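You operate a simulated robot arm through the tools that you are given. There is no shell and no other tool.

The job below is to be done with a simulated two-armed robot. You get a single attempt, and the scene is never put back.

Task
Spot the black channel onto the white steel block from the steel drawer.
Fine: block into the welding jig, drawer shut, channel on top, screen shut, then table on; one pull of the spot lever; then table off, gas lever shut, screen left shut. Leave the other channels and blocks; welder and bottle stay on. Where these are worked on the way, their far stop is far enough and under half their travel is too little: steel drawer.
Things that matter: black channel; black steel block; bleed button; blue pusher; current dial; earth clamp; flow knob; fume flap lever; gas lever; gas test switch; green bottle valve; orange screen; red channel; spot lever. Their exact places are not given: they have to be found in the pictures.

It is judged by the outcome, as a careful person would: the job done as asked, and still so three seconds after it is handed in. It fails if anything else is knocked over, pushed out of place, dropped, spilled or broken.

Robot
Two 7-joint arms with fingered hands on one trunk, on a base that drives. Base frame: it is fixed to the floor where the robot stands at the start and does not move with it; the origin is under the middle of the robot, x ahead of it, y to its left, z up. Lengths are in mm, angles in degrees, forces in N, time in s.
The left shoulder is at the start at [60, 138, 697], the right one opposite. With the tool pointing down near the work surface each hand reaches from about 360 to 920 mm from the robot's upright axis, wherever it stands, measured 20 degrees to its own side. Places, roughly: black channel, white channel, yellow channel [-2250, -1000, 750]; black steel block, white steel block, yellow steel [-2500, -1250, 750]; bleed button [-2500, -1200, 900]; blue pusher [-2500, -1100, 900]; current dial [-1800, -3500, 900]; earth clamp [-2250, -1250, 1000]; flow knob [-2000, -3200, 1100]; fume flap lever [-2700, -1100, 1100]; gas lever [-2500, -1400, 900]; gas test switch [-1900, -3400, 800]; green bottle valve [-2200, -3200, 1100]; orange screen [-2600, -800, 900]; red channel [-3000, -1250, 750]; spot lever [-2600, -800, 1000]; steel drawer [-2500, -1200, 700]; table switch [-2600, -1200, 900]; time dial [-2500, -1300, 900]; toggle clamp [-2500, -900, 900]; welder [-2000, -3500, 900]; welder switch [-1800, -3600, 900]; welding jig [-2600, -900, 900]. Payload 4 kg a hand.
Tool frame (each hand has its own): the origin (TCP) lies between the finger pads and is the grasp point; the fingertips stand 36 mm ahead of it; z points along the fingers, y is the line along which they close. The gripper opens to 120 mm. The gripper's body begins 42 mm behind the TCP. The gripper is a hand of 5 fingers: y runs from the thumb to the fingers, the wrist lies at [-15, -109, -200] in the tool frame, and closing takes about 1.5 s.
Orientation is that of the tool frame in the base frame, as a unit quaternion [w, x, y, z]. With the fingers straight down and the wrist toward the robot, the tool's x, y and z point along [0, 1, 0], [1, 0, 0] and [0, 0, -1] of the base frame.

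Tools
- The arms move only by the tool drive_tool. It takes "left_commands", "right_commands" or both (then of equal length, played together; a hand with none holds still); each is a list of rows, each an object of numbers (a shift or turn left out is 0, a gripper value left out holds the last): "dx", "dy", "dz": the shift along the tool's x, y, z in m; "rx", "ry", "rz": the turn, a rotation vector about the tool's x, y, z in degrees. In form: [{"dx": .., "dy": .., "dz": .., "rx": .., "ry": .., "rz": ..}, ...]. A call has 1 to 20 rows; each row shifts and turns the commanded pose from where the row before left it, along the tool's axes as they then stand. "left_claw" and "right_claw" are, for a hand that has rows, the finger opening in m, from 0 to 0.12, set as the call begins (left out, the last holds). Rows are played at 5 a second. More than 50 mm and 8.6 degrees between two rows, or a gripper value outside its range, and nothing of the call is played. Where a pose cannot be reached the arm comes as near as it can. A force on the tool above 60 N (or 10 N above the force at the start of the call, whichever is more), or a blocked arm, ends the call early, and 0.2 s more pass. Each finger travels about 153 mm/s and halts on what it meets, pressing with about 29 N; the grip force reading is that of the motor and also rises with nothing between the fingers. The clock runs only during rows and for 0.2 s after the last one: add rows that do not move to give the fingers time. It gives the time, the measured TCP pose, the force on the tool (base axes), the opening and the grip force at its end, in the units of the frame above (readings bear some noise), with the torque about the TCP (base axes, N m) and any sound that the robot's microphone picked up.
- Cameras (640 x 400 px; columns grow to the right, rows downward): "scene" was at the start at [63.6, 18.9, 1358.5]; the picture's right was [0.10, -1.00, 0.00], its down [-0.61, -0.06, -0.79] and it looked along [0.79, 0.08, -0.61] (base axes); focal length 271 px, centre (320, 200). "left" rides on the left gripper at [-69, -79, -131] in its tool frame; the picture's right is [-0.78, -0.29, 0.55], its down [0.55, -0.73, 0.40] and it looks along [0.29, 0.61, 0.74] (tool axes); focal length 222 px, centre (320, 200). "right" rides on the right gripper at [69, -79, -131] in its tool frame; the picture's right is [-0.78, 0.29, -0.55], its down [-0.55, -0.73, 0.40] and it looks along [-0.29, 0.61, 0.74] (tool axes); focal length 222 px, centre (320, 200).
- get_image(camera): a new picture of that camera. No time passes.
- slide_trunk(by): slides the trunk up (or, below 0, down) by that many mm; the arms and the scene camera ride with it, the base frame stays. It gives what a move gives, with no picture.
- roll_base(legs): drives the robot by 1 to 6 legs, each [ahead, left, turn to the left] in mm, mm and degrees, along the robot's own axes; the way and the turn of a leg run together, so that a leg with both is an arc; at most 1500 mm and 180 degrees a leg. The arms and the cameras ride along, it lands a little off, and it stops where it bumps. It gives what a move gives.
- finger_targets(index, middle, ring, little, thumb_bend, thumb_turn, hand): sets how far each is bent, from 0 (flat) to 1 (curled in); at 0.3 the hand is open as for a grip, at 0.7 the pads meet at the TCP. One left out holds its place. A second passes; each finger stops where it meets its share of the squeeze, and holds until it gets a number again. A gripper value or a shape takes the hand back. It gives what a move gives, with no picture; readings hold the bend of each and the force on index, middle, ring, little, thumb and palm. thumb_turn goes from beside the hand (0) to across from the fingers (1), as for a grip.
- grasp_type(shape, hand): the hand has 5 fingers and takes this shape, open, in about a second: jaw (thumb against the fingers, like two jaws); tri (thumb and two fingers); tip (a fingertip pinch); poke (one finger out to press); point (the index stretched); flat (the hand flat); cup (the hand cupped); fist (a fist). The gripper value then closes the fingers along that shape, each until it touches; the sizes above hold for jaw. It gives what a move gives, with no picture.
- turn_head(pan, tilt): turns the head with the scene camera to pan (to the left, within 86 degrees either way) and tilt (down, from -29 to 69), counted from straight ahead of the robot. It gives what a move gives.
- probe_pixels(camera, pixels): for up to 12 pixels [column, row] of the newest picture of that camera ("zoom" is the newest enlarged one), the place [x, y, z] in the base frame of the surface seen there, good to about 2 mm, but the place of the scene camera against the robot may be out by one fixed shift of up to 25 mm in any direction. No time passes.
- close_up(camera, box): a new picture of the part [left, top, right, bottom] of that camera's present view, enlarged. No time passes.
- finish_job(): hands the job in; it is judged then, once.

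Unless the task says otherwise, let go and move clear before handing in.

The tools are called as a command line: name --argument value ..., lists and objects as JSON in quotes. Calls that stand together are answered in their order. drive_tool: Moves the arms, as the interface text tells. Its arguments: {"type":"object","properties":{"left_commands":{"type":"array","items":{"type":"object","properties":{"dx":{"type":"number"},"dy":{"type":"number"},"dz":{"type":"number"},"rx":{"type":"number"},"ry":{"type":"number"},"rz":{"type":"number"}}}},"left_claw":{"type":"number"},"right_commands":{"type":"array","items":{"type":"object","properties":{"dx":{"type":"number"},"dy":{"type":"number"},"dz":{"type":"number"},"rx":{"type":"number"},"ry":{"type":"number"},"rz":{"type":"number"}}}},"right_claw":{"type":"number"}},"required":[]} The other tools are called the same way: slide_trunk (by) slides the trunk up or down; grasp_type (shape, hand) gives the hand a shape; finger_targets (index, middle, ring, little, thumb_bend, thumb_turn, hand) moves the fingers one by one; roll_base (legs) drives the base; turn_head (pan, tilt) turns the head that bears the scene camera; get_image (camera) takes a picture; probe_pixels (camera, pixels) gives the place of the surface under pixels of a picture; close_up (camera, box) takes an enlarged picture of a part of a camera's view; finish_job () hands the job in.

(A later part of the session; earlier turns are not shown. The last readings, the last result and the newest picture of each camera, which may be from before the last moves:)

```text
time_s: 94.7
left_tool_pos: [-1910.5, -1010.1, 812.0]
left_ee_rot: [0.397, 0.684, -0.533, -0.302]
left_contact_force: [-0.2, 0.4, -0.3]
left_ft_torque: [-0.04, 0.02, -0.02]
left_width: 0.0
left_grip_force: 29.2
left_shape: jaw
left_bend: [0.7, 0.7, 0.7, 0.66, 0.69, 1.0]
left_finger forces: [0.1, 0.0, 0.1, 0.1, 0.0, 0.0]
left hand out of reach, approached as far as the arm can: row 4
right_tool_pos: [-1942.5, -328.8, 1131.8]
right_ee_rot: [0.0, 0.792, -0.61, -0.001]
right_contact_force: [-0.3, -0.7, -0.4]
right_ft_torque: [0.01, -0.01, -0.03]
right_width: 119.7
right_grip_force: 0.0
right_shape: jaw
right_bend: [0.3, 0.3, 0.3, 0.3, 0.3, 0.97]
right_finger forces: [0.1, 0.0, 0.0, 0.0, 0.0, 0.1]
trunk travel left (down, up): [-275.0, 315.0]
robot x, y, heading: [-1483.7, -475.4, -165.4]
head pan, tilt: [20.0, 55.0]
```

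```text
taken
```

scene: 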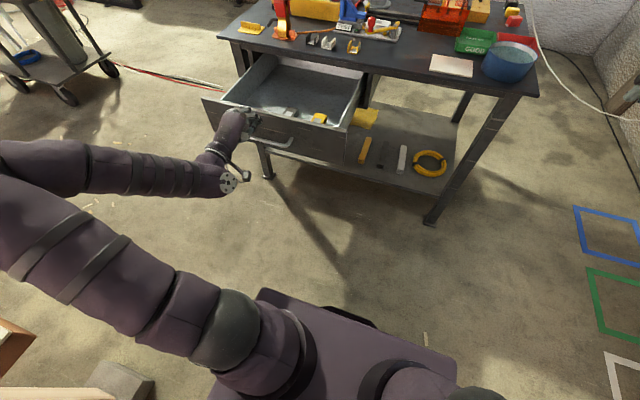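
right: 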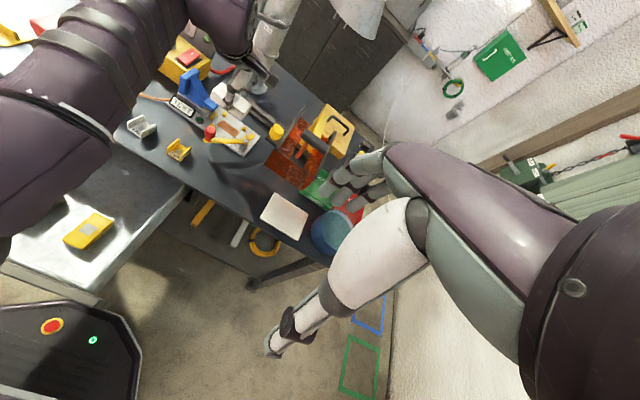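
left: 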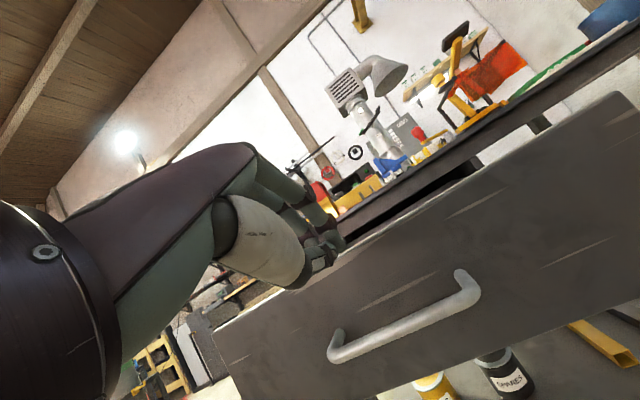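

The closed hand is pitched 60° in front of the drawer's top edge. I'll lower 46 mm so the fingertips meet the face above the handle, then drive forward a little and check.

drive_tool --left_commands '[{"dy": -0.0198, "dz": 0.0117}, {"dy": -0.0198, "dz": 0.0117}, {}]'

roll_base --legs '[[60, 0, 0]]'

get_image --camera "left"

close_up --camera "scene" --box '[180, 20, 380, 180]'

```text
time_s: 95.5
left_tool_pos: [-1911.7, -1009.9, 765.6]
left_ee_rot: [0.396, 0.683, -0.533, -0.303]
left_contact_force: [0.0, 0.1, 0.5]
left_ft_torque: [-0.02, -0.02, -0.02]
left_width: 0.2
left_grip_force: 28.9
left_shape: jaw
left_bend: [0.7, 0.7, 0.7, 0.66, 0.69, 1.0]
left_finger forces: [0.0, 0.0, 0.1, 0.0, 0.0, 0.1]
right_tool_pos: [-1942.6, -328.2, 1130.1]
right_ee_rot: [0.001, 0.792, -0.611, 0.0]
right_contact_force: [-0.3, -0.4, 0.4]
right_ft_torque: [0.01, -0.03, -0.03]
right_width: 119.9
right_grip_force: 0.1
right_shape: jaw
right_bend: [0.3, 0.3, 0.3, 0.3, 0.3, 0.97]
right_finger forces: [0.0, 0.1, 0.0, 0.0, 0.0, 0.1]
trunk travel left (down, up): [-275.0, 315.0]
robot x, y, heading: [-1488.7, -475.0, -165.0]
head pan, tilt: [20.0, 55.0]
```

```text
time_s: 96.5
left_tool_pos: [-1970.4, -1024.7, 765.8]
left_ee_rot: [0.396, 0.683, -0.533, -0.303]
left_contact_force: [-0.1, -0.6, -0.6]
left_ft_torque: [0.02, 0.0, -0.02]
left_width: 0.1
left_grip_force: 28.6
left_shape: jaw
left_bend: [0.7, 0.7, 0.7, 0.66, 0.69, 1.0]
left_finger forces: [0.1, 0.0, 0.0, 0.0, 0.0, 0.0]
right_tool_pos: [-2001.7, -343.6, 1130.5]
right_ee_rot: [0.001, 0.792, -0.611, 0.0]
right_contact_force: [0.2, -0.3, 0.7]
right_ft_torque: [0.01, 0.01, 0.02]
right_width: 119.6
right_grip_force: 0.0
right_shape: jaw
right_bend: [0.3, 0.3, 0.3, 0.3, 0.3, 0.97]
right_finger forces: [0.1, 0.0, 0.0, 0.1, 0.0, 0.0]
trunk travel left (down, up): [-275.0, 315.0]
robot x, y, heading: [-1545.5, -488.0, -165.6]
head pan, tilt: [20.0, 55.0]
```

```text
taken
```

left: 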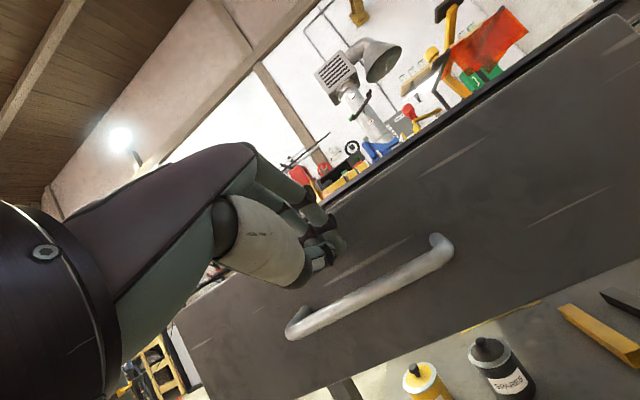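

```text
2.50 times, centred on (280, 100) of scene
```

zoom: 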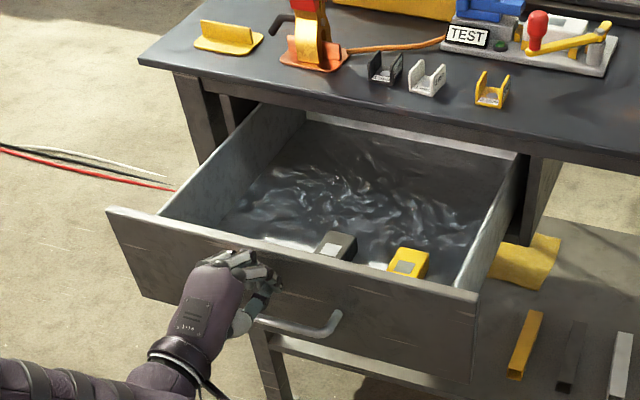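

The fingers are just short of the face above the handle. I'll drive forward 120 mm to start shutting.

roll_base --legs '[[120, 0, 0]]'

close_up --camera "scene" --box '[180, 20, 380, 200]'

```text
time_s: 97.7
left_tool_pos: [-2089.6, -1055.0, 765.8]
left_ee_rot: [0.395, 0.683, -0.534, -0.303]
left_contact_force: [-0.2, 0.1, 0.1]
left_ft_torque: [-0.01, -0.02, 0.01]
left_width: 0.0
left_grip_force: 29.0
left_shape: jaw
left_bend: [0.7, 0.7, 0.7, 0.66, 0.69, 1.0]
left_finger forces: [0.0, 0.1, 0.0, 0.1, 0.1, 0.0]
right_tool_pos: [-2120.7, -375.1, 1130.0]
right_ee_rot: [0.001, 0.792, -0.611, -0.001]
right_contact_force: [0.1, -0.4, -0.4]
right_ft_torque: [-0.01, 0.01, -0.02]
right_width: 119.7
right_grip_force: 0.2
right_shape: jaw
right_bend: [0.3, 0.3, 0.3, 0.3, 0.3, 0.97]
right_finger forces: [0.0, 0.1, 0.0, 0.0, 0.0, 0.1]
trunk travel left (down, up): [-275.0, 315.0]
robot x, y, heading: [-1661.1, -519.9, -165.2]
head pan, tilt: [20.0, 55.0]
```

```text
2.22 times, centred on (280, 110) of scene
```

zoom: 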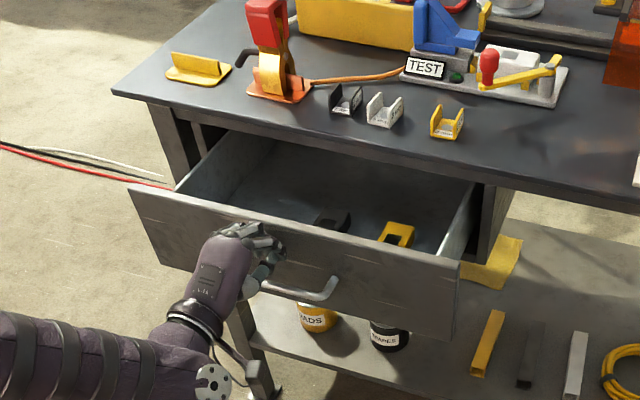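

The drawer is closing smoothly. Another 120 mm.

roll_base --legs '[[120, 0, 0]]'

get_image --camera "left"

close_up --camera "scene" --box '[180, 40, 380, 220]'

```text
time_s: 99.0
left_tool_pos: [-2201.4, -1086.0, 765.9]
left_ee_rot: [0.396, 0.683, -0.533, -0.303]
left_contact_force: [0.6, -0.4, -0.1]
left_ft_torque: [0.03, 0.01, -0.02]
left_width: 0.2
left_grip_force: 29.5
left_shape: jaw
left_bend: [0.7, 0.7, 0.7, 0.66, 0.69, 1.0]
left_finger forces: [0.1, 0.0, 0.0, 0.0, 0.0, 0.0]
right_tool_pos: [-2234.8, -405.5, 1130.3]
right_ee_rot: [0.001, 0.792, -0.61, 0.0]
right_contact_force: [0.1, -1.1, -0.6]
right_ft_torque: [0.01, -0.02, -0.03]
right_width: 119.8
right_grip_force: 0.0
right_shape: jaw
right_bend: [0.3, 0.3, 0.3, 0.3, 0.3, 0.97]
right_finger forces: [0.1, 0.1, 0.1, 0.0, 0.0, 0.0]
trunk travel left (down, up): [-275.0, 315.0]
robot x, y, heading: [-1775.7, -549.1, -165.2]
head pan, tilt: [20.0, 55.0]
```

```text
taken
```

left: 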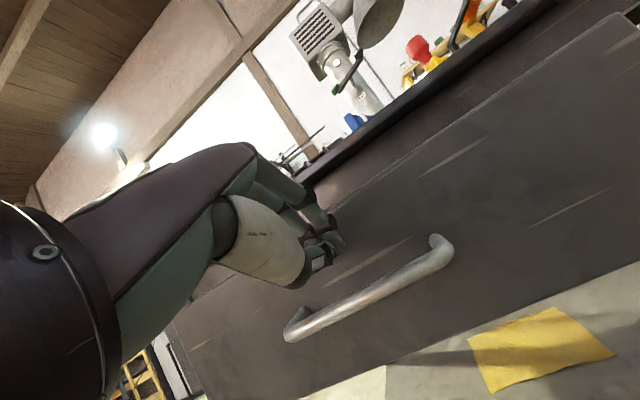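

```text
2.22 times, centred on (280, 130) of scene
```

zoom: 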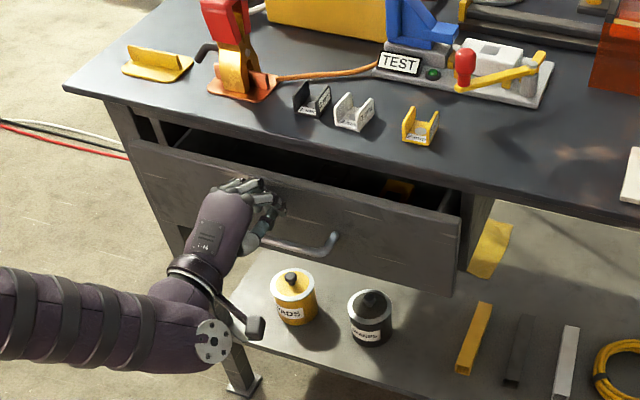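

Probing the drawer face to see how much travel is left.

probe_pixels --camera "left" --pixels '[[380, 210], [430, 180], [480, 160], [360, 190], [340, 150], [380, 300], [400, 280]]'

```text
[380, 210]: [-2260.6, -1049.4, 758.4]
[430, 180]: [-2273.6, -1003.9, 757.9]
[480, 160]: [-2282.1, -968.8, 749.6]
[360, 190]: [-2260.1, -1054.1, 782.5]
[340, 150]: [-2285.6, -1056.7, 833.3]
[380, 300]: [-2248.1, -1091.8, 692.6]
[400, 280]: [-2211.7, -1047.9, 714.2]
```

The face is at n≈-2452, 41 mm from shut. I'll finish with the arm in small steps.

drive_tool --left_commands '[{"dy": 0.0061, "dz": 0.0103}, {"dy": 0.0061, "dz": 0.0103}, {"dy": 0.0061, "dz": 0.0103}, {}]'

drive_tool --left_commands '[{"dy": 0.003, "dz": 0.005}, {"dy": 0.003, "dz": 0.005}, {"dy": 0.003, "dz": 0.005}, {}]'

get_image --camera "left"

probe_pixels --camera "left" --pixels '[[380, 210], [430, 180], [480, 160], [380, 300]]'

```text
time_s: 100.0
left_tool_pos: [-2236.0, -1095.6, 766.9]
left_ee_rot: [0.396, 0.683, -0.533, -0.303]
left_contact_force: [-0.5, -0.3, -0.6]
left_ft_torque: [0.0, -0.02, 0.01]
left_width: 0.0
left_grip_force: 29.0
left_shape: jaw
left_bend: [0.7, 0.7, 0.7, 0.66, 0.69, 1.0]
left_finger forces: [0.0, 0.1, 0.0, 0.0, 0.0, 0.0]
right_tool_pos: [-2234.3, -406.2, 1130.3]
right_ee_rot: [0.001, 0.792, -0.61, 0.0]
right_contact_force: [0.3, 0.1, -0.4]
right_ft_torque: [0.01, -0.05, 0.02]
right_width: 119.6
right_grip_force: 0.1
right_shape: jaw
right_bend: [0.3, 0.3, 0.3, 0.3, 0.3, 0.97]
right_finger forces: [0.1, 0.1, 0.1, 0.0, 0.1, 0.1]
trunk travel left (down, up): [-275.0, 315.0]
robot x, y, heading: [-1778.1, -548.4, -165.2]
head pan, tilt: [20.0, 55.0]
```

```text
time_s: 101.0
left_tool_pos: [-2253.7, -1098.6, 765.7]
left_ee_rot: [0.397, 0.684, -0.532, -0.302]
left_contact_force: [-0.2, 0.4, 0.6]
left_ft_torque: [-0.03, -0.02, 0.02]
left_width: 0.1
left_grip_force: 29.3
left_shape: jaw
left_bend: [0.7, 0.7, 0.7, 0.66, 0.69, 1.0]
left_finger forces: [0.0, 0.9, 0.1, 0.1, 0.1, 0.0]
right_tool_pos: [-2234.1, -405.8, 1131.3]
right_ee_rot: [0.001, 0.793, -0.61, 0.0]
right_contact_force: [0.1, -0.8, -0.1]
right_ft_torque: [-0.03, -0.02, 0.0]
right_width: 119.7
right_grip_force: 0.0
right_shape: jaw
right_bend: [0.3, 0.3, 0.3, 0.3, 0.3, 0.97]
right_finger forces: [0.0, 0.1, 0.0, 0.0, 0.1, 0.0]
trunk travel left (down, up): [-275.0, 315.0]
robot x, y, heading: [-1776.2, -546.0, -165.2]
head pan, tilt: [20.0, 55.0]
```

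```text
taken
```

left: 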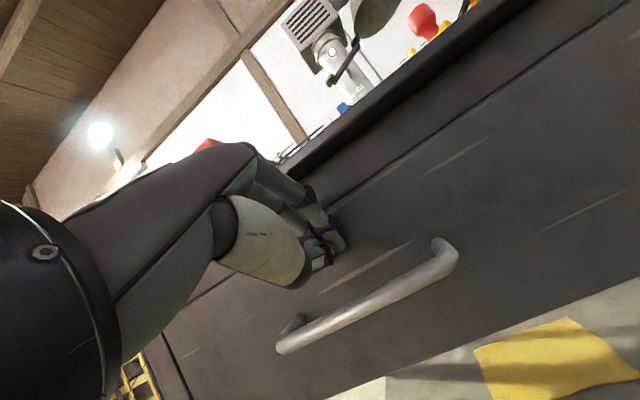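

```text
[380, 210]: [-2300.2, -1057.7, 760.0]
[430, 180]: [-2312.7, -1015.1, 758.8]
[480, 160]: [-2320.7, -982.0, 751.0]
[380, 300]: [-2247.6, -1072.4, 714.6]
```

The face is at n≈-2493, as at the start. A few more mm to make sure it's against its stop.

drive_tool --left_commands '[{"dy": 0.0015, "dz": 0.0025}, {"dy": 0.0015, "dz": 0.0025}, {}]'

```text
time_s: 101.8
left_tool_pos: [-2255.8, -1100.8, 767.2]
left_ee_rot: [0.397, 0.684, -0.532, -0.303]
left_contact_force: [30.6, 9.5, 6.6]
left_ft_torque: [-0.09, 0.28, 0.25]
left_width: 0.0
left_grip_force: 28.8
left_shape: jaw
left_bend: [0.7, 0.7, 0.7, 0.66, 0.69, 1.0]
left_finger forces: [0.0, 27.0, 0.0, 0.0, 0.1, 0.1]
right_tool_pos: [-2232.3, -404.7, 1131.2]
right_ee_rot: [0.003, 0.792, -0.61, -0.001]
right_contact_force: [0.0, 0.0, 0.0]
right_ft_torque: [-0.03, -0.02, 0.01]
right_width: 119.8
right_grip_force: 0.0
right_shape: jaw
right_bend: [0.3, 0.3, 0.3, 0.3, 0.3, 0.97]
right_finger forces: [0.1, 0.1, 0.0, 0.0, 0.1, 0.0]
trunk travel left (down, up): [-275.0, 315.0]
robot x, y, heading: [-1774.8, -551.0, -165.2]
head pan, tilt: [20.0, 55.0]
```

30 N at the stop: the drawer is shut. I'll withdraw the left hand, raise it and return it upright.

drive_tool --left_commands '[{"dy": -0.0152, "dz": -0.0258}, {"dy": -0.0152, "dz": -0.0258}, {"dy": -0.0152, "dz": -0.0258}, {"dy": -0.0152, "dz": -0.0258}, {"dy": 0.0345, "dz": -0.0203}, {"dy": 0.0345, "dz": -0.0203}, {"dy": 0.0345, "dz": -0.0203}, {"dy": 0.0345, "dz": -0.0203}, {"dy": 0.0345, "dz": -0.0203}, {"dy": 0.0345, "dz": -0.0203}, {"rx": 8.5}, {"rx": 8.5}, {"rx": 8.5}, {"rx": 8.5}, {"rx": 8.5}, {"rx": 8.5}, {"rx": 8.5}, {}]'

get_image --camera "scene"

get_image --camera "left"

```text
time_s: 105.6
left_tool_pos: [-2166.4, -1078.6, 782.7]
left_ee_rot: [0.043, 0.787, -0.615, -0.03]
left_contact_force: [-0.3, -0.2, 0.0]
left_ft_torque: [0.03, -0.03, 0.0]
left_width: 0.0
left_grip_force: 28.8
left_shape: jaw
left_bend: [0.7, 0.7, 0.7, 0.66, 0.69, 1.0]
left_finger forces: [0.0, 0.1, 0.0, 0.0, 0.1, 0.1]
left hand out of reach, approached as far as the arm can: row 4, 5, 6, 7, 8, 9, 10, 17
right_tool_pos: [-2234.9, -405.9, 1129.8]
right_ee_rot: [-0.001, 0.792, -0.61, 0.0]
right_contact_force: [0.3, -0.3, 0.5]
right_ft_torque: [-0.02, -0.01, 0.0]
right_width: 119.9
right_grip_force: 0.0
right_shape: jaw
right_bend: [0.3, 0.3, 0.3, 0.3, 0.3, 0.97]
right_finger forces: [0.1, 0.0, 0.0, 0.0, 0.0, 0.0]
trunk travel left (down, up): [-275.0, 315.0]
robot x, y, heading: [-1777.3, -550.3, -165.3]
head pan, tilt: [20.0, 55.0]
```

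```text
taken
```

scene: 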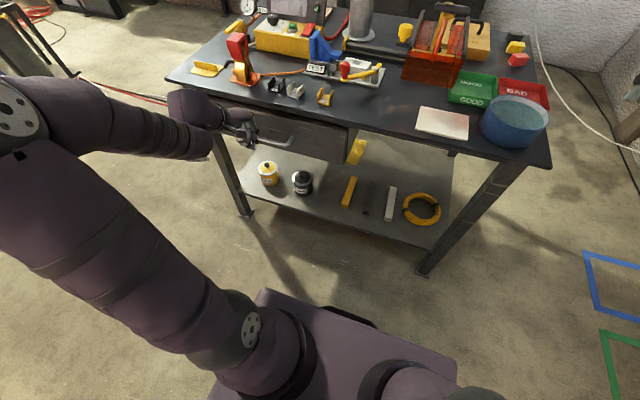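

```text
taken
```

left: 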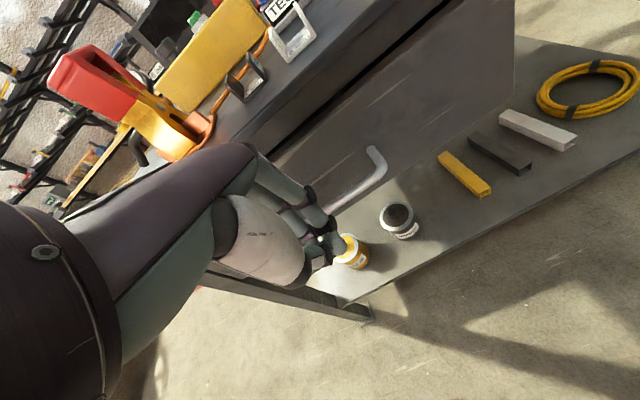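

The hand is upright but low in front of the table. I'll raise the trunk 150 mm and then lift the hand further.

slide_trunk --by 150

drive_tool --left_commands '[{"dz": -0.04, "rx": 5.0}, {"dz": -0.04}, {"dz": -0.04}, {"dz": -0.04}, {"dz": -0.04}, {"dz": -0.04}, {}]' --left_claw 0.08

get_image --camera "scene"

get_image --camera "left"

```text
time_s: 107.3
left_tool_pos: [-2167.0, -1078.0, 932.1]
left_ee_rot: [0.043, 0.786, -0.615, -0.032]
left_contact_force: [0.2, 1.4, 0.2]
left_ft_torque: [0.0, 0.02, 0.02]
left_width: 0.0
left_grip_force: 29.2
left_shape: jaw
left_bend: [0.7, 0.7, 0.7, 0.66, 0.69, 1.0]
left_finger forces: [0.0, 0.0, 0.0, 0.1, 0.0, 0.0]
right_tool_pos: [-2233.3, -406.3, 1279.2]
right_ee_rot: [0.001, 0.792, -0.611, 0.0]
right_contact_force: [-0.4, 0.2, -0.1]
right_ft_torque: [0.01, -0.01, 0.01]
right_width: 119.8
right_grip_force: 0.0
right_shape: jaw
right_bend: [0.3, 0.3, 0.3, 0.3, 0.3, 0.97]
right_finger forces: [0.0, 0.1, 0.1, 0.0, 0.0, 0.0]
trunk travel left (down, up): [-425.0, 165.0]
robot x, y, heading: [-1781.1, -549.6, -165.2]
head pan, tilt: [20.0, 55.0]
```

```text
time_s: 108.9
left_tool_pos: [-2157.4, -1072.4, 1172.8]
left_ee_rot: [0.007, 0.788, -0.615, -0.003]
left_contact_force: [0.2, -0.1, -0.3]
left_ft_torque: [-0.02, 0.0, 0.0]
left_width: 80.0
left_grip_force: 0.0
left_shape: jaw
left_bend: [0.36, 0.39, 0.38, 0.61, 0.43, 1.0]
left_finger forces: [0.0, 0.0, 0.0, 0.1, 0.0, 0.0]
right_tool_pos: [-2234.2, -405.7, 1280.1]
right_ee_rot: [0.001, 0.792, -0.61, -0.001]
right_contact_force: [0.4, 0.3, 0.2]
right_ft_torque: [-0.03, -0.04, -0.02]
right_width: 119.9
right_grip_force: 0.0
right_shape: jaw
right_bend: [0.3, 0.3, 0.3, 0.3, 0.3, 0.97]
right_finger forces: [0.1, 0.1, 0.0, 0.1, 0.0, 0.0]
trunk travel left (down, up): [-425.0, 165.0]
robot x, y, heading: [-1777.4, -546.5, -165.1]
head pan, tilt: [20.0, 55.0]
```

```text
taken
```

scene: 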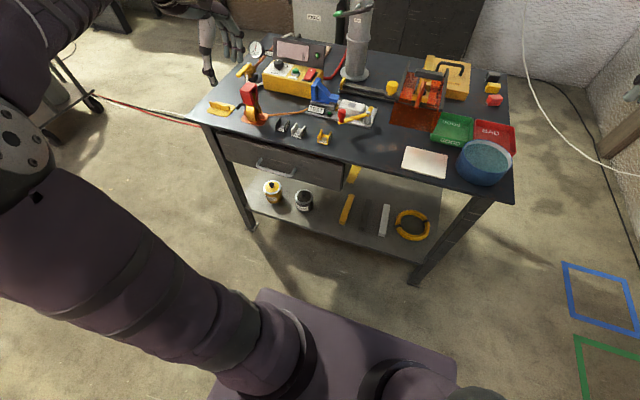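

```text
taken
```

left: 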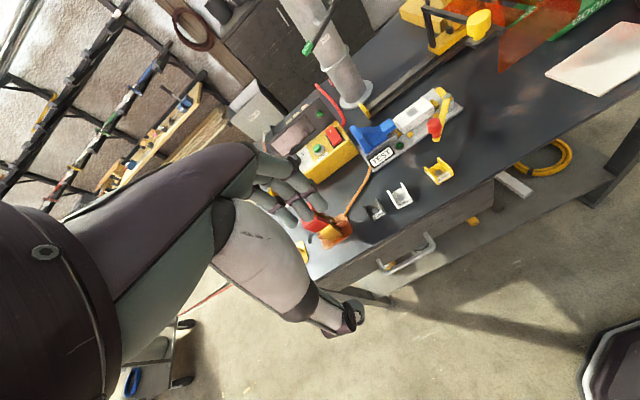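

Now a clear view. I'll zoom on the channels with the left camera and probe the black channel's walls and neighbours.

close_up --camera "left" --box '[300, 140, 460, 260]'

probe_pixels --camera "zoom" --pixels '[[262, 265], [300, 245], [290, 270], [270, 300], [312, 285], [280, 310], [352, 205], [405, 190], [390, 220], [400, 255], [440, 235], [220, 300]]'

```text
3.33 times, centred on (380, 200) of left
```

zoom: 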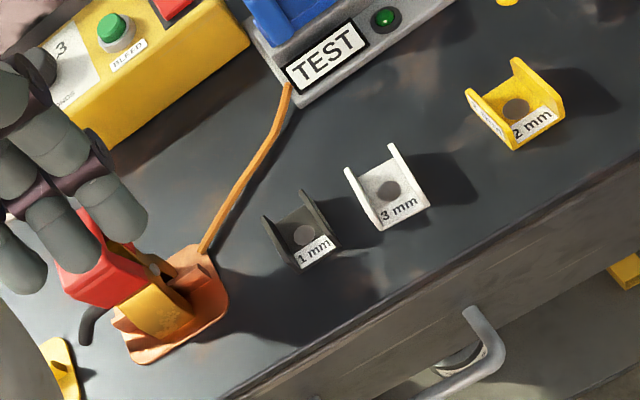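

```text
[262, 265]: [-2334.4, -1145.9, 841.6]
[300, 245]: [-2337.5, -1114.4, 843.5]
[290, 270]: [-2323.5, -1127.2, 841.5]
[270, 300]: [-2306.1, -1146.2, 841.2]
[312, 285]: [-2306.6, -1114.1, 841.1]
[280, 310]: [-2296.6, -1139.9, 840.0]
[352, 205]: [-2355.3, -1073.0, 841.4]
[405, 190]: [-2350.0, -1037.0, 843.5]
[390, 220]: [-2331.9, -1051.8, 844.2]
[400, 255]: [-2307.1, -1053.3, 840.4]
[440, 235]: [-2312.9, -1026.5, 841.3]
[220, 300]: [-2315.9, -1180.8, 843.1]
```

A stronger zoom on the black and white channels for accurate edges.

close_up --camera "left" --box '[355, 175, 415, 225]'

close_up --camera "scene" --box '[225, 95, 345, 160]'

```text
8.00 times, centred on (385, 200) of left
```

zoom: 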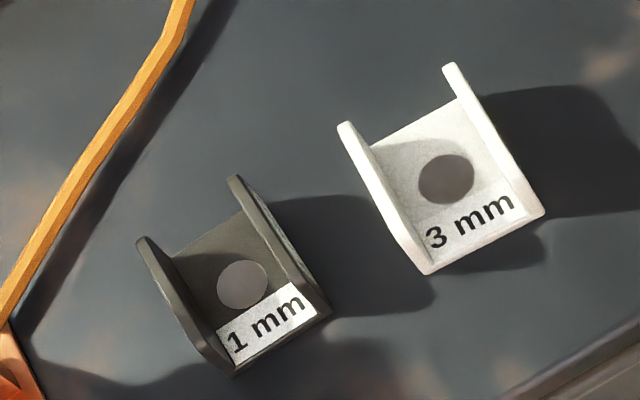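

```text
5.33 times, centred on (285, 128) of scene
```

zoom: 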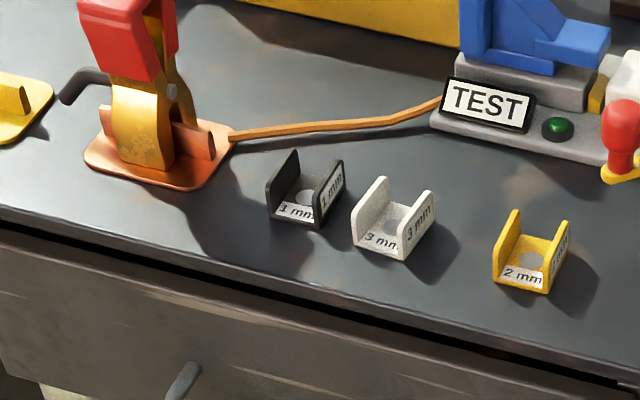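

close_up --camera "left" --box '[355, 175, 415, 225]'

probe_pixels --camera "zoom" --pixels '[[142, 243], [236, 180], [242, 286], [205, 345], [325, 308], [235, 370], [180, 265], [250, 215], [345, 128], [450, 68], [410, 255], [538, 205]]'

probe_pixels --camera "zoom" --pixels '[[150, 255], [165, 285], [190, 325], [245, 192], [280, 240], [310, 290], [445, 180], [380, 185], [355, 150], [20, 380], [300, 270], [225, 310]]'

```text
8.00 times, centred on (385, 200) of left
```

zoom: 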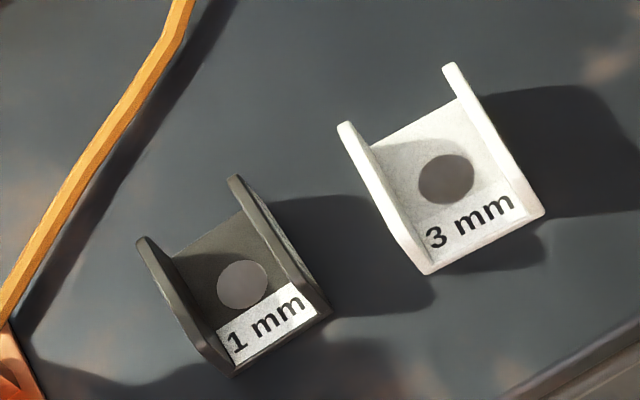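

```text
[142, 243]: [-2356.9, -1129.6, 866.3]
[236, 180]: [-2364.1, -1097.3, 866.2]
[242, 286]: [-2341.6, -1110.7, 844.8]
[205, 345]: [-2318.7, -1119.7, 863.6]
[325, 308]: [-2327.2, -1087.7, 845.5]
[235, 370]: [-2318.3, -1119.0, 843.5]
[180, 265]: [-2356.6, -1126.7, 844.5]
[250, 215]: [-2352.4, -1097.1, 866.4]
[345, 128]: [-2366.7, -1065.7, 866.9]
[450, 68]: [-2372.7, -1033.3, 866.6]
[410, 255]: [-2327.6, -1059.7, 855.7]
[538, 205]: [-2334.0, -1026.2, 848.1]
```

```text
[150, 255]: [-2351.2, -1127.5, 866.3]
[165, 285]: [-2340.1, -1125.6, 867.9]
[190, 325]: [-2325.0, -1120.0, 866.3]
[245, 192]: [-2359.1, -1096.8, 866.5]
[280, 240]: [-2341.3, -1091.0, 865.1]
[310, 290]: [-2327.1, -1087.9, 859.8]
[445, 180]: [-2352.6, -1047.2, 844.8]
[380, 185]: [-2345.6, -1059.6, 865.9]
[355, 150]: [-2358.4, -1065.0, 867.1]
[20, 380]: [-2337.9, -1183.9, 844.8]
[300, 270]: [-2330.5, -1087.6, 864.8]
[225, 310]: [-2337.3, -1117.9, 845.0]
```

Black channel: walls at e≈-494 and -460, outer width ~39 mm, centre (e=-477, n=-2546), top z 866.5; the gap to the white channel is ~26 mm. I'll use the right hand turned so its fingers go left, and reposition the base to e≈-450.

roll_base --legs '[[75, 0, 0], [0, 370, 0]]'

turn_head --pan 0 --tilt 55

get_image --camera "scene"

get_image --camera "right"

```text
time_s: 111.9
left_tool_pos: [-2135.8, -1452.3, 1172.3]
left_ee_rot: [0.008, 0.788, -0.616, -0.005]
left_contact_force: [0.7, 0.4, -0.1]
left_ft_torque: [0.02, 0.0, 0.01]
left_width: 80.3
left_grip_force: 0.1
left_shape: jaw
left_bend: [0.36, 0.39, 0.38, 0.61, 0.43, 1.0]
left_finger forces: [0.1, 0.0, 0.0, 0.0, 0.0, 0.1]
right_tool_pos: [-2211.3, -786.0, 1280.3]
right_ee_rot: [0.001, 0.792, -0.611, 0.0]
right_contact_force: [-0.4, -0.5, -0.4]
right_ft_torque: [0.04, -0.02, 0.02]
right_width: 119.9
right_grip_force: 0.1
right_shape: jaw
right_bend: [0.3, 0.3, 0.3, 0.3, 0.3, 0.97]
right_finger forces: [0.1, 0.0, 0.0, 0.0, 0.1, 0.1]
trunk travel left (down, up): [-425.0, 165.0]
robot x, y, heading: [-1758.4, -927.4, -165.2]
head pan, tilt: [20.0, 55.0]
```

```text
time_s: 112.8
left_tool_pos: [-2135.6, -1451.5, 1171.6]
left_ee_rot: [0.009, 0.787, -0.617, -0.005]
left_contact_force: [0.4, 0.5, 0.2]
left_ft_torque: [-0.02, -0.02, -0.01]
left_width: 80.1
left_grip_force: 0.1
left_shape: jaw
left_bend: [0.36, 0.39, 0.38, 0.61, 0.43, 1.0]
left_finger forces: [0.1, 0.1, 0.1, 0.0, 0.0, 0.1]
right_tool_pos: [-2210.9, -784.3, 1281.5]
right_ee_rot: [0.0, 0.792, -0.611, 0.0]
right_contact_force: [-0.2, 0.7, -0.5]
right_ft_torque: [0.0, -0.01, -0.03]
right_width: 119.8
right_grip_force: 0.1
right_shape: jaw
right_bend: [0.3, 0.3, 0.3, 0.3, 0.3, 0.97]
right_finger forces: [0.0, 0.0, 0.0, 0.0, 0.0, 0.0]
trunk travel left (down, up): [-425.0, 165.0]
robot x, y, heading: [-1754.6, -929.6, -165.1]
head pan, tilt: [0.0, 55.0]
```

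```text
taken
```

scene: 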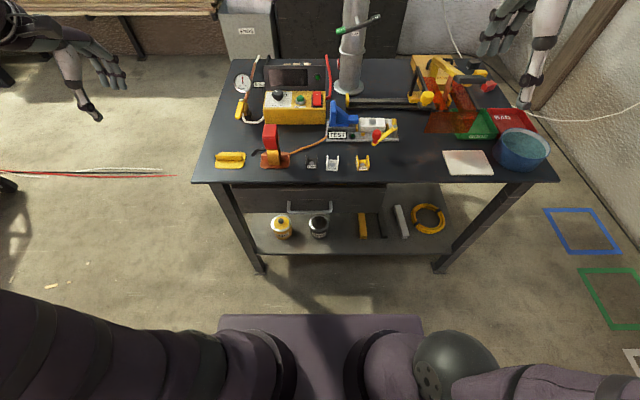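

```text
taken
```

right: 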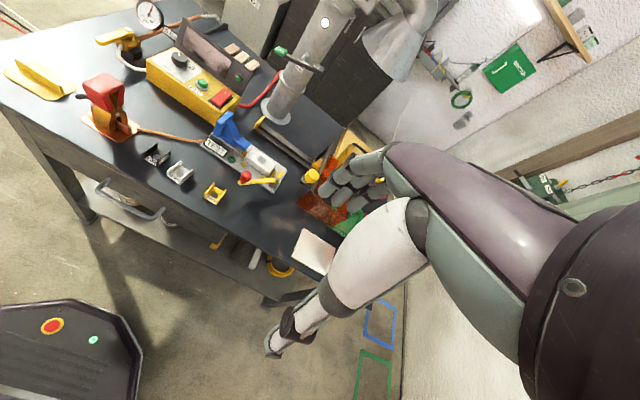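

Good overhead view. I'll turn the right hand 90° in free air in front of the table and check the limit.

drive_tool --right_commands '[{"rz": -8.5, "dz": 0.03}, {"rz": -8.5, "dz": 0.03}, {"rz": -8.5, "dz": 0.03}, {"rz": -8.5}, {"rz": -8.5}, {"rz": -8.5}, {"rz": -8.5}, {"rz": -8.5}, {"rz": -8.5}, {"rz": -8.5}, {"rz": -5.0}, {}]' --right_claw 0.055

get_image --camera "right"

get_image --camera "scene"

```text
time_s: 115.4
left_tool_pos: [-2136.7, -1451.9, 1172.0]
left_ee_rot: [0.009, 0.787, -0.616, -0.004]
left_contact_force: [1.0, 0.0, -0.1]
left_ft_torque: [0.01, -0.01, 0.0]
left_width: 80.1
left_grip_force: 0.0
left_shape: jaw
left_bend: [0.36, 0.39, 0.38, 0.61, 0.43, 1.0]
left_finger forces: [0.1, 0.0, 0.0, 0.1, 0.0, 0.0]
right_tool_pos: [-2211.1, -785.5, 1189.9]
right_ee_rot: [0.0, 0.992, 0.129, -0.002]
right_contact_force: [-0.1, 0.9, 0.7]
right_ft_torque: [-0.02, 0.02, 0.0]
right_width: 55.0
right_grip_force: 0.1
right_shape: jaw
right_bend: [0.44, 0.47, 0.46, 0.7, 0.6, 1.0]
right_finger forces: [0.0, 0.0, 0.0, 0.0, 0.1, 0.0]
trunk travel left (down, up): [-425.0, 165.0]
robot x, y, heading: [-1756.2, -929.9, -165.2]
head pan, tilt: [0.0, 55.0]
```

```text
taken
```

right: 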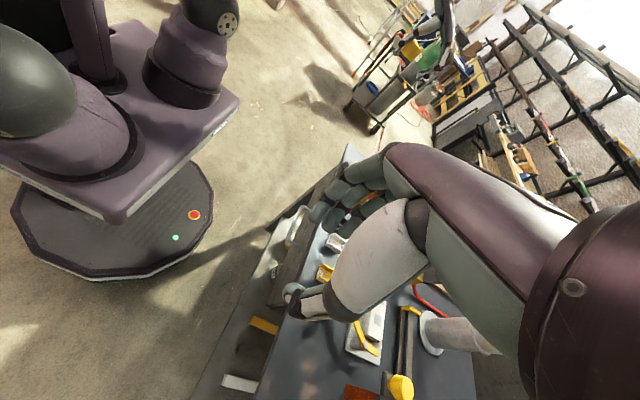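

```text
taken
```

scene: 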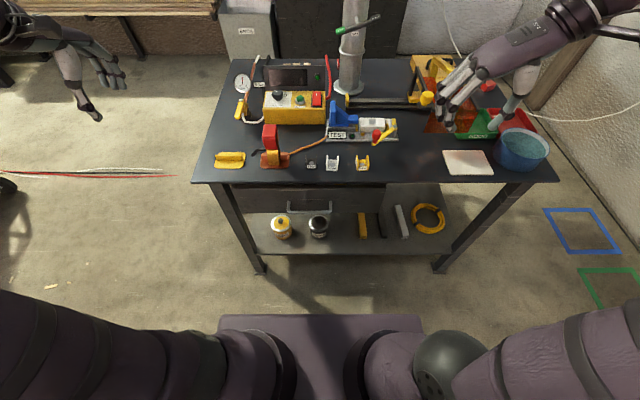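

The right hand turned fully. Moving it left and forward over the black channel, still high.

drive_tool --right_commands '[{"dy": 0.0353, "dx": -0.0261}, {"dy": 0.0353, "dx": -0.0261}, {"dy": 0.0353, "dx": -0.0261}, {"dy": 0.0353, "dx": -0.0261}, {"dy": 0.0353, "dx": -0.0261}, {"dy": 0.0353, "dx": -0.0261}, {"dy": 0.0353, "dx": -0.0261}, {"dy": 0.0353, "dx": -0.0261}, {"dz": 0.04}, {"dz": 0.04}, {"dz": 0.04}, {}]'

get_image --camera "right"

get_image --camera "scene"

```text
time_s: 118.0
left_tool_pos: [-2136.4, -1451.8, 1171.2]
left_ee_rot: [0.008, 0.787, -0.616, -0.005]
left_contact_force: [-0.1, -1.1, 0.6]
left_ft_torque: [0.03, -0.01, -0.02]
left_width: 80.0
left_grip_force: 0.0
left_shape: jaw
left_bend: [0.36, 0.39, 0.38, 0.61, 0.43, 1.0]
left_finger forces: [0.0, 0.0, 0.0, 0.0, 0.0, 0.0]
right_tool_pos: [-2339.3, -1110.1, 1072.0]
right_ee_rot: [0.0, 0.992, 0.127, -0.001]
right_contact_force: [-0.2, -0.1, 0.0]
right_ft_torque: [-0.02, 0.01, 0.0]
right_width: 55.2
right_grip_force: 0.2
right_shape: jaw
right_bend: [0.44, 0.47, 0.46, 0.7, 0.6, 1.0]
right_finger forces: [0.1, 0.1, 0.1, 0.0, 0.0, 0.0]
trunk travel left (down, up): [-425.0, 165.0]
robot x, y, heading: [-1756.3, -931.3, -165.4]
head pan, tilt: [0.0, 55.0]
```

```text
taken
```

right: 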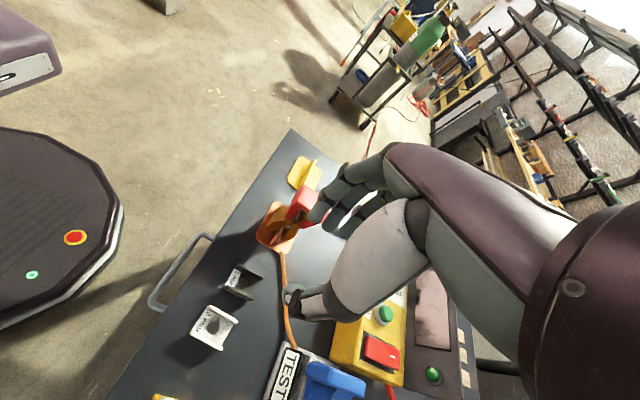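

```text
taken
```

scene: 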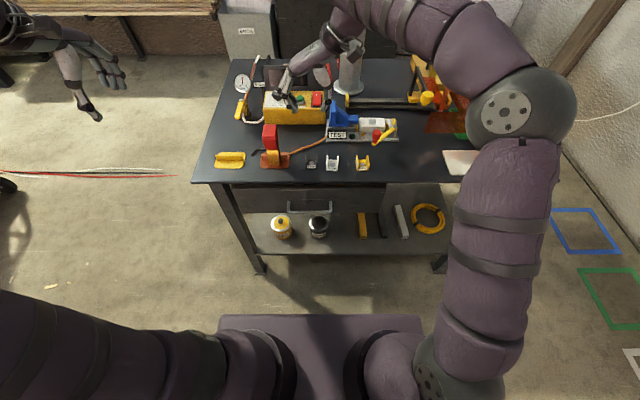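

The hand is above the black channel (right-cam (240,282)). I'll probe it from this camera to refine alignment.

close_up --camera "right" --box '[190, 240, 300, 360]'

probe_pixels --camera "right" --pixels '[[240, 284], [245, 268], [262, 276], [228, 290], [250, 297], [213, 322], [206, 310], [238, 318]]'

```text
3.33 times, centred on (245, 300) of right
```

zoom: 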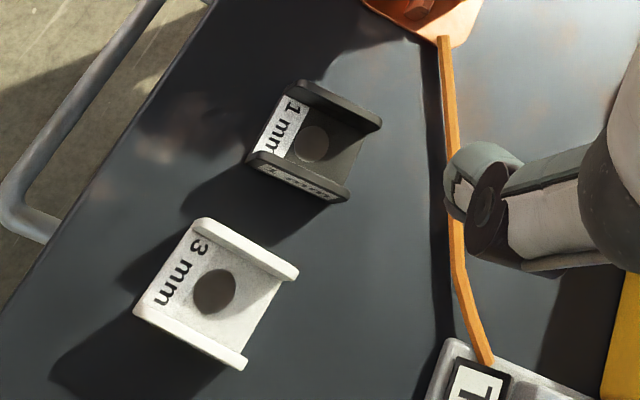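

```text
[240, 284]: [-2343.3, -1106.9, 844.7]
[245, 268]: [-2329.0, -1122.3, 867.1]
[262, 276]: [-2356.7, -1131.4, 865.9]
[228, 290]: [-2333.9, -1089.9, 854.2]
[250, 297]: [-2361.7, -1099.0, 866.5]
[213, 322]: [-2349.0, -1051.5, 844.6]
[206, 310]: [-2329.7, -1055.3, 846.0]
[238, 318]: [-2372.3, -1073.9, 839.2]
```

Alignment is within ~2 mm. I'll set the opening to 50 mm, shift slightly and descend to z≈930 for a check.

drive_tool --right_commands '[{"dx": -0.0025}, {"dz": 0.036}, {"dz": 0.036}, {"dz": 0.036}, {"dz": 0.034}, {}]' --right_claw 0.05

get_image --camera "right"

close_up --camera "scene" --box '[230, 80, 390, 190]'

```text
time_s: 119.4
left_tool_pos: [-2136.3, -1452.6, 1172.0]
left_ee_rot: [0.01, 0.787, -0.616, -0.004]
left_contact_force: [-0.7, 0.2, 0.3]
left_ft_torque: [0.06, -0.01, -0.01]
left_width: 80.2
left_grip_force: 0.0
left_shape: jaw
left_bend: [0.36, 0.39, 0.38, 0.61, 0.43, 1.0]
left_finger forces: [0.0, 0.1, 0.0, 0.0, 0.0, 0.1]
right_tool_pos: [-2344.7, -1111.4, 929.3]
right_ee_rot: [0.0, 0.992, 0.128, -0.001]
right_contact_force: [-0.3, 0.0, 0.7]
right_ft_torque: [0.0, -0.03, 0.02]
right_width: 50.3
right_grip_force: 0.0
right_shape: jaw
right_bend: [0.46, 0.49, 0.48, 0.7, 0.64, 1.0]
right_finger forces: [0.1, 0.1, 0.1, 0.0, 0.1, 0.0]
trunk travel left (down, up): [-425.0, 165.0]
robot x, y, heading: [-1757.9, -929.6, -165.3]
head pan, tilt: [0.0, 55.0]
```

```text
taken
```

right: 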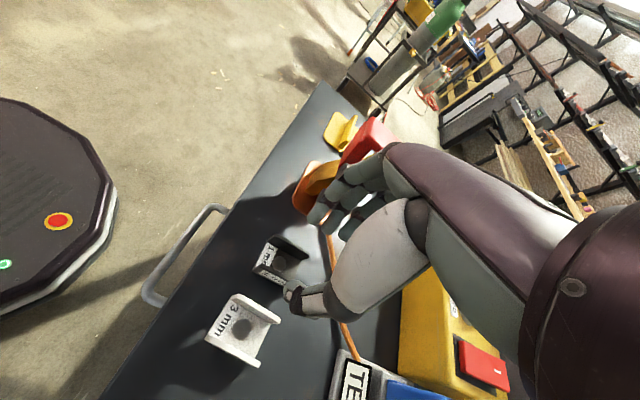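

```text
3.64 times, centred on (310, 135) of scene
```

zoom: 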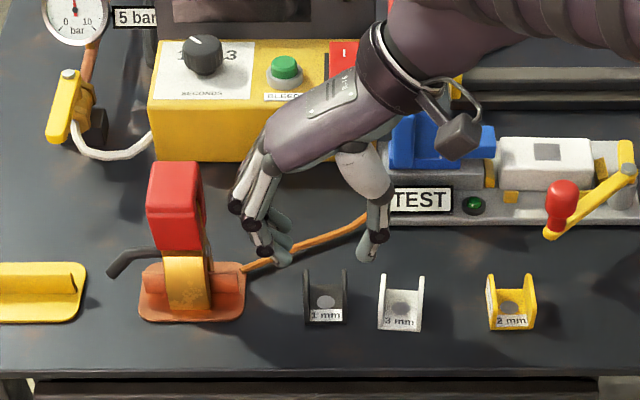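

The red earth clamp is near the fingers' outer side; I'll probe its closest edges for clearance.

probe_pixels --camera "right" --pixels '[[350, 150], [345, 160], [365, 135], [385, 128], [325, 180], [315, 210], [318, 165], [340, 145]]'

close_up --camera "right" --box '[230, 110, 410, 320]'

```text
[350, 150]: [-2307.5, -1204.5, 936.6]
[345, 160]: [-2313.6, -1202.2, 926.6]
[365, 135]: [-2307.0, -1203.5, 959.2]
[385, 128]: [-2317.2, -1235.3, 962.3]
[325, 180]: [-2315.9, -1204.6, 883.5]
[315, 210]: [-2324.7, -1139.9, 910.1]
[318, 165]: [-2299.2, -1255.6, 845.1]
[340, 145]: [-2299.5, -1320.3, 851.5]
```

```text
1.90 times, centred on (320, 215) of right
```

zoom: 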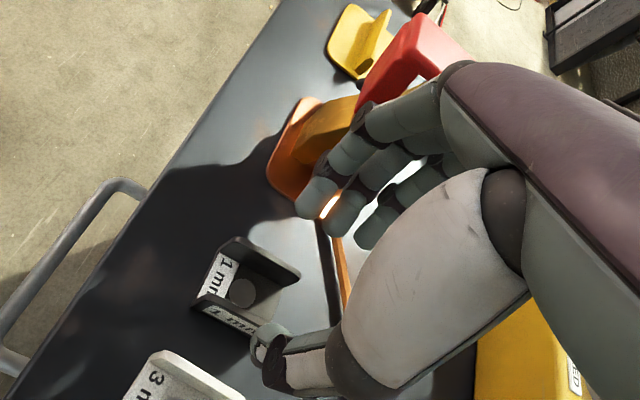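

probe_pixels --camera "right" --pixels '[[341, 183], [352, 172], [365, 172], [378, 165], [362, 165], [385, 160], [345, 195], [330, 200], [375, 155]]'

```text
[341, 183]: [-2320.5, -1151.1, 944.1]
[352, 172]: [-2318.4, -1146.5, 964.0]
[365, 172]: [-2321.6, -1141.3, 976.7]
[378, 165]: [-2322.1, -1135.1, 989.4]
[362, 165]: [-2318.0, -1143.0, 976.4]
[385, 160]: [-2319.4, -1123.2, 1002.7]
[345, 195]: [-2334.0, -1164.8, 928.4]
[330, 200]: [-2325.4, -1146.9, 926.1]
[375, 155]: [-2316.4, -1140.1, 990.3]
```

Fingers reach at most e≈-535 while the clamp begins at -577: 40 mm clear. Descending the last 41 mm.

drive_tool --right_commands '[{"dx": 0.003, "dz": 0.014}, {"dz": 0.014}, {"dz": 0.013}, {}]'

close_up --camera "right" --box '[230, 150, 410, 350]'

close_up --camera "scene" --box '[260, 110, 370, 190]'

```text
time_s: 120.4
left_tool_pos: [-2136.9, -1451.5, 1171.3]
left_ee_rot: [0.009, 0.787, -0.616, -0.004]
left_contact_force: [-0.1, -0.6, -0.4]
left_ft_torque: [0.05, 0.02, 0.0]
left_width: 80.0
left_grip_force: 0.1
left_shape: jaw
left_bend: [0.36, 0.39, 0.38, 0.61, 0.43, 1.0]
left_finger forces: [0.1, 0.0, 0.0, 0.0, 0.0, 0.1]
right_tool_pos: [-2339.8, -1111.2, 886.9]
right_ee_rot: [0.0, 0.992, 0.128, 0.0]
right_contact_force: [-0.3, 0.3, -0.5]
right_ft_torque: [-0.03, -0.03, 0.02]
right_width: 50.3
right_grip_force: 0.0
right_shape: jaw
right_bend: [0.46, 0.49, 0.48, 0.7, 0.64, 1.0]
right_finger forces: [0.0, 0.1, 0.0, 0.1, 0.1, 0.0]
trunk travel left (down, up): [-425.0, 165.0]
robot x, y, heading: [-1753.5, -929.1, -165.4]
head pan, tilt: [0.0, 55.0]
```

```text
2.00 times, centred on (320, 250) of right
```

zoom: 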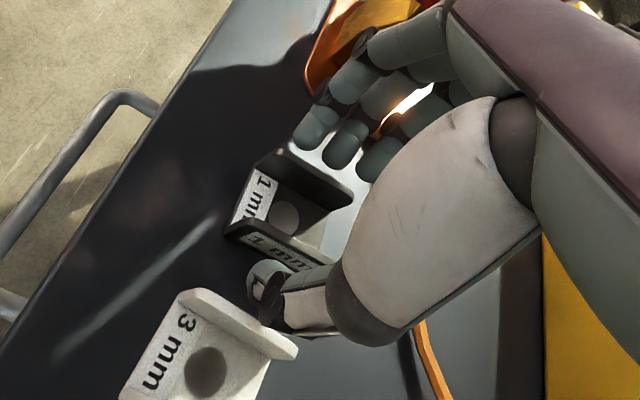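

```text
5.00 times, centred on (315, 150) of scene
```

zoom: 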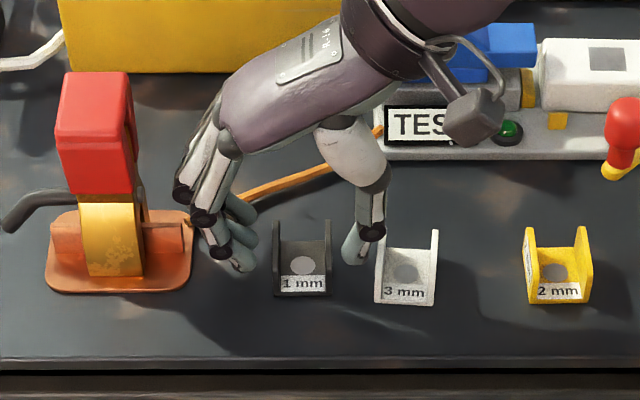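

Thumb is in the gap between black and white, fingers left of the black channel. Closing.

drive_tool --right_commands '[{}, {}, {}, {}, {}]' --right_claw 0.02

close_up --camera "right" --box '[230, 150, 410, 350]'

close_up --camera "scene" --box '[260, 110, 370, 190]'

```text
time_s: 121.6
left_tool_pos: [-2136.1, -1451.6, 1171.9]
left_ee_rot: [0.009, 0.788, -0.616, -0.005]
left_contact_force: [-0.2, -0.3, -0.9]
left_ft_torque: [-0.03, -0.02, -0.02]
left_width: 80.0
left_grip_force: 0.1
left_shape: jaw
left_bend: [0.36, 0.39, 0.38, 0.61, 0.43, 1.0]
left_finger forces: [0.0, 0.0, 0.1, 0.0, 0.0, 0.1]
right_tool_pos: [-2339.1, -1112.3, 888.2]
right_ee_rot: [0.0, 0.992, 0.129, -0.001]
right_contact_force: [0.2, 0.0, -0.5]
right_ft_torque: [-0.03, 0.01, -0.02]
right_width: 29.4
right_grip_force: 28.9
right_shape: jaw
right_bend: [0.55, 0.58, 0.58, 0.71, 0.69, 1.0]
right_finger forces: [15.9, 7.3, 3.4, 0.1, 26.6, 0.0]
trunk travel left (down, up): [-425.0, 165.0]
robot x, y, heading: [-1754.7, -931.0, -165.5]
head pan, tilt: [0.0, 55.0]
```

```text
2.00 times, centred on (320, 250) of right
```

zoom: 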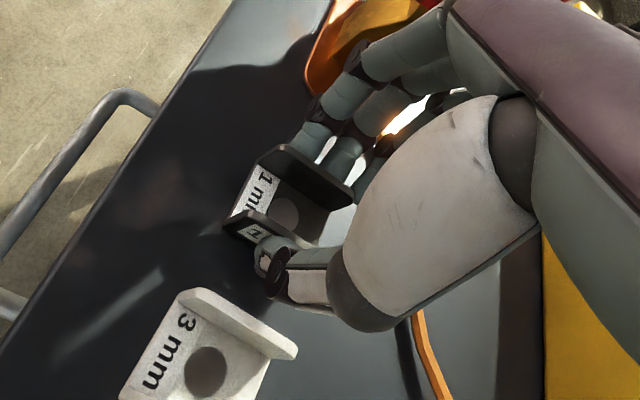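

```text
5.00 times, centred on (315, 150) of scene
```

zoom: 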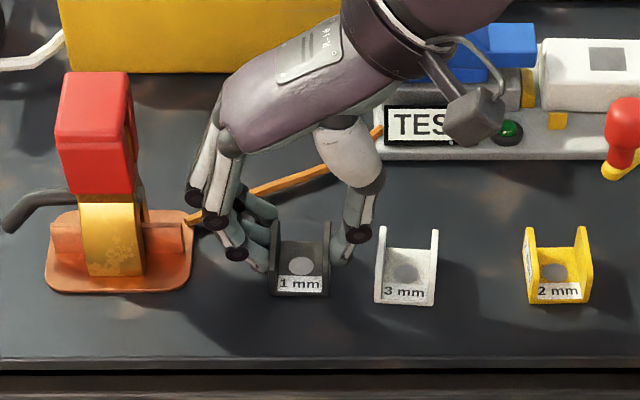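

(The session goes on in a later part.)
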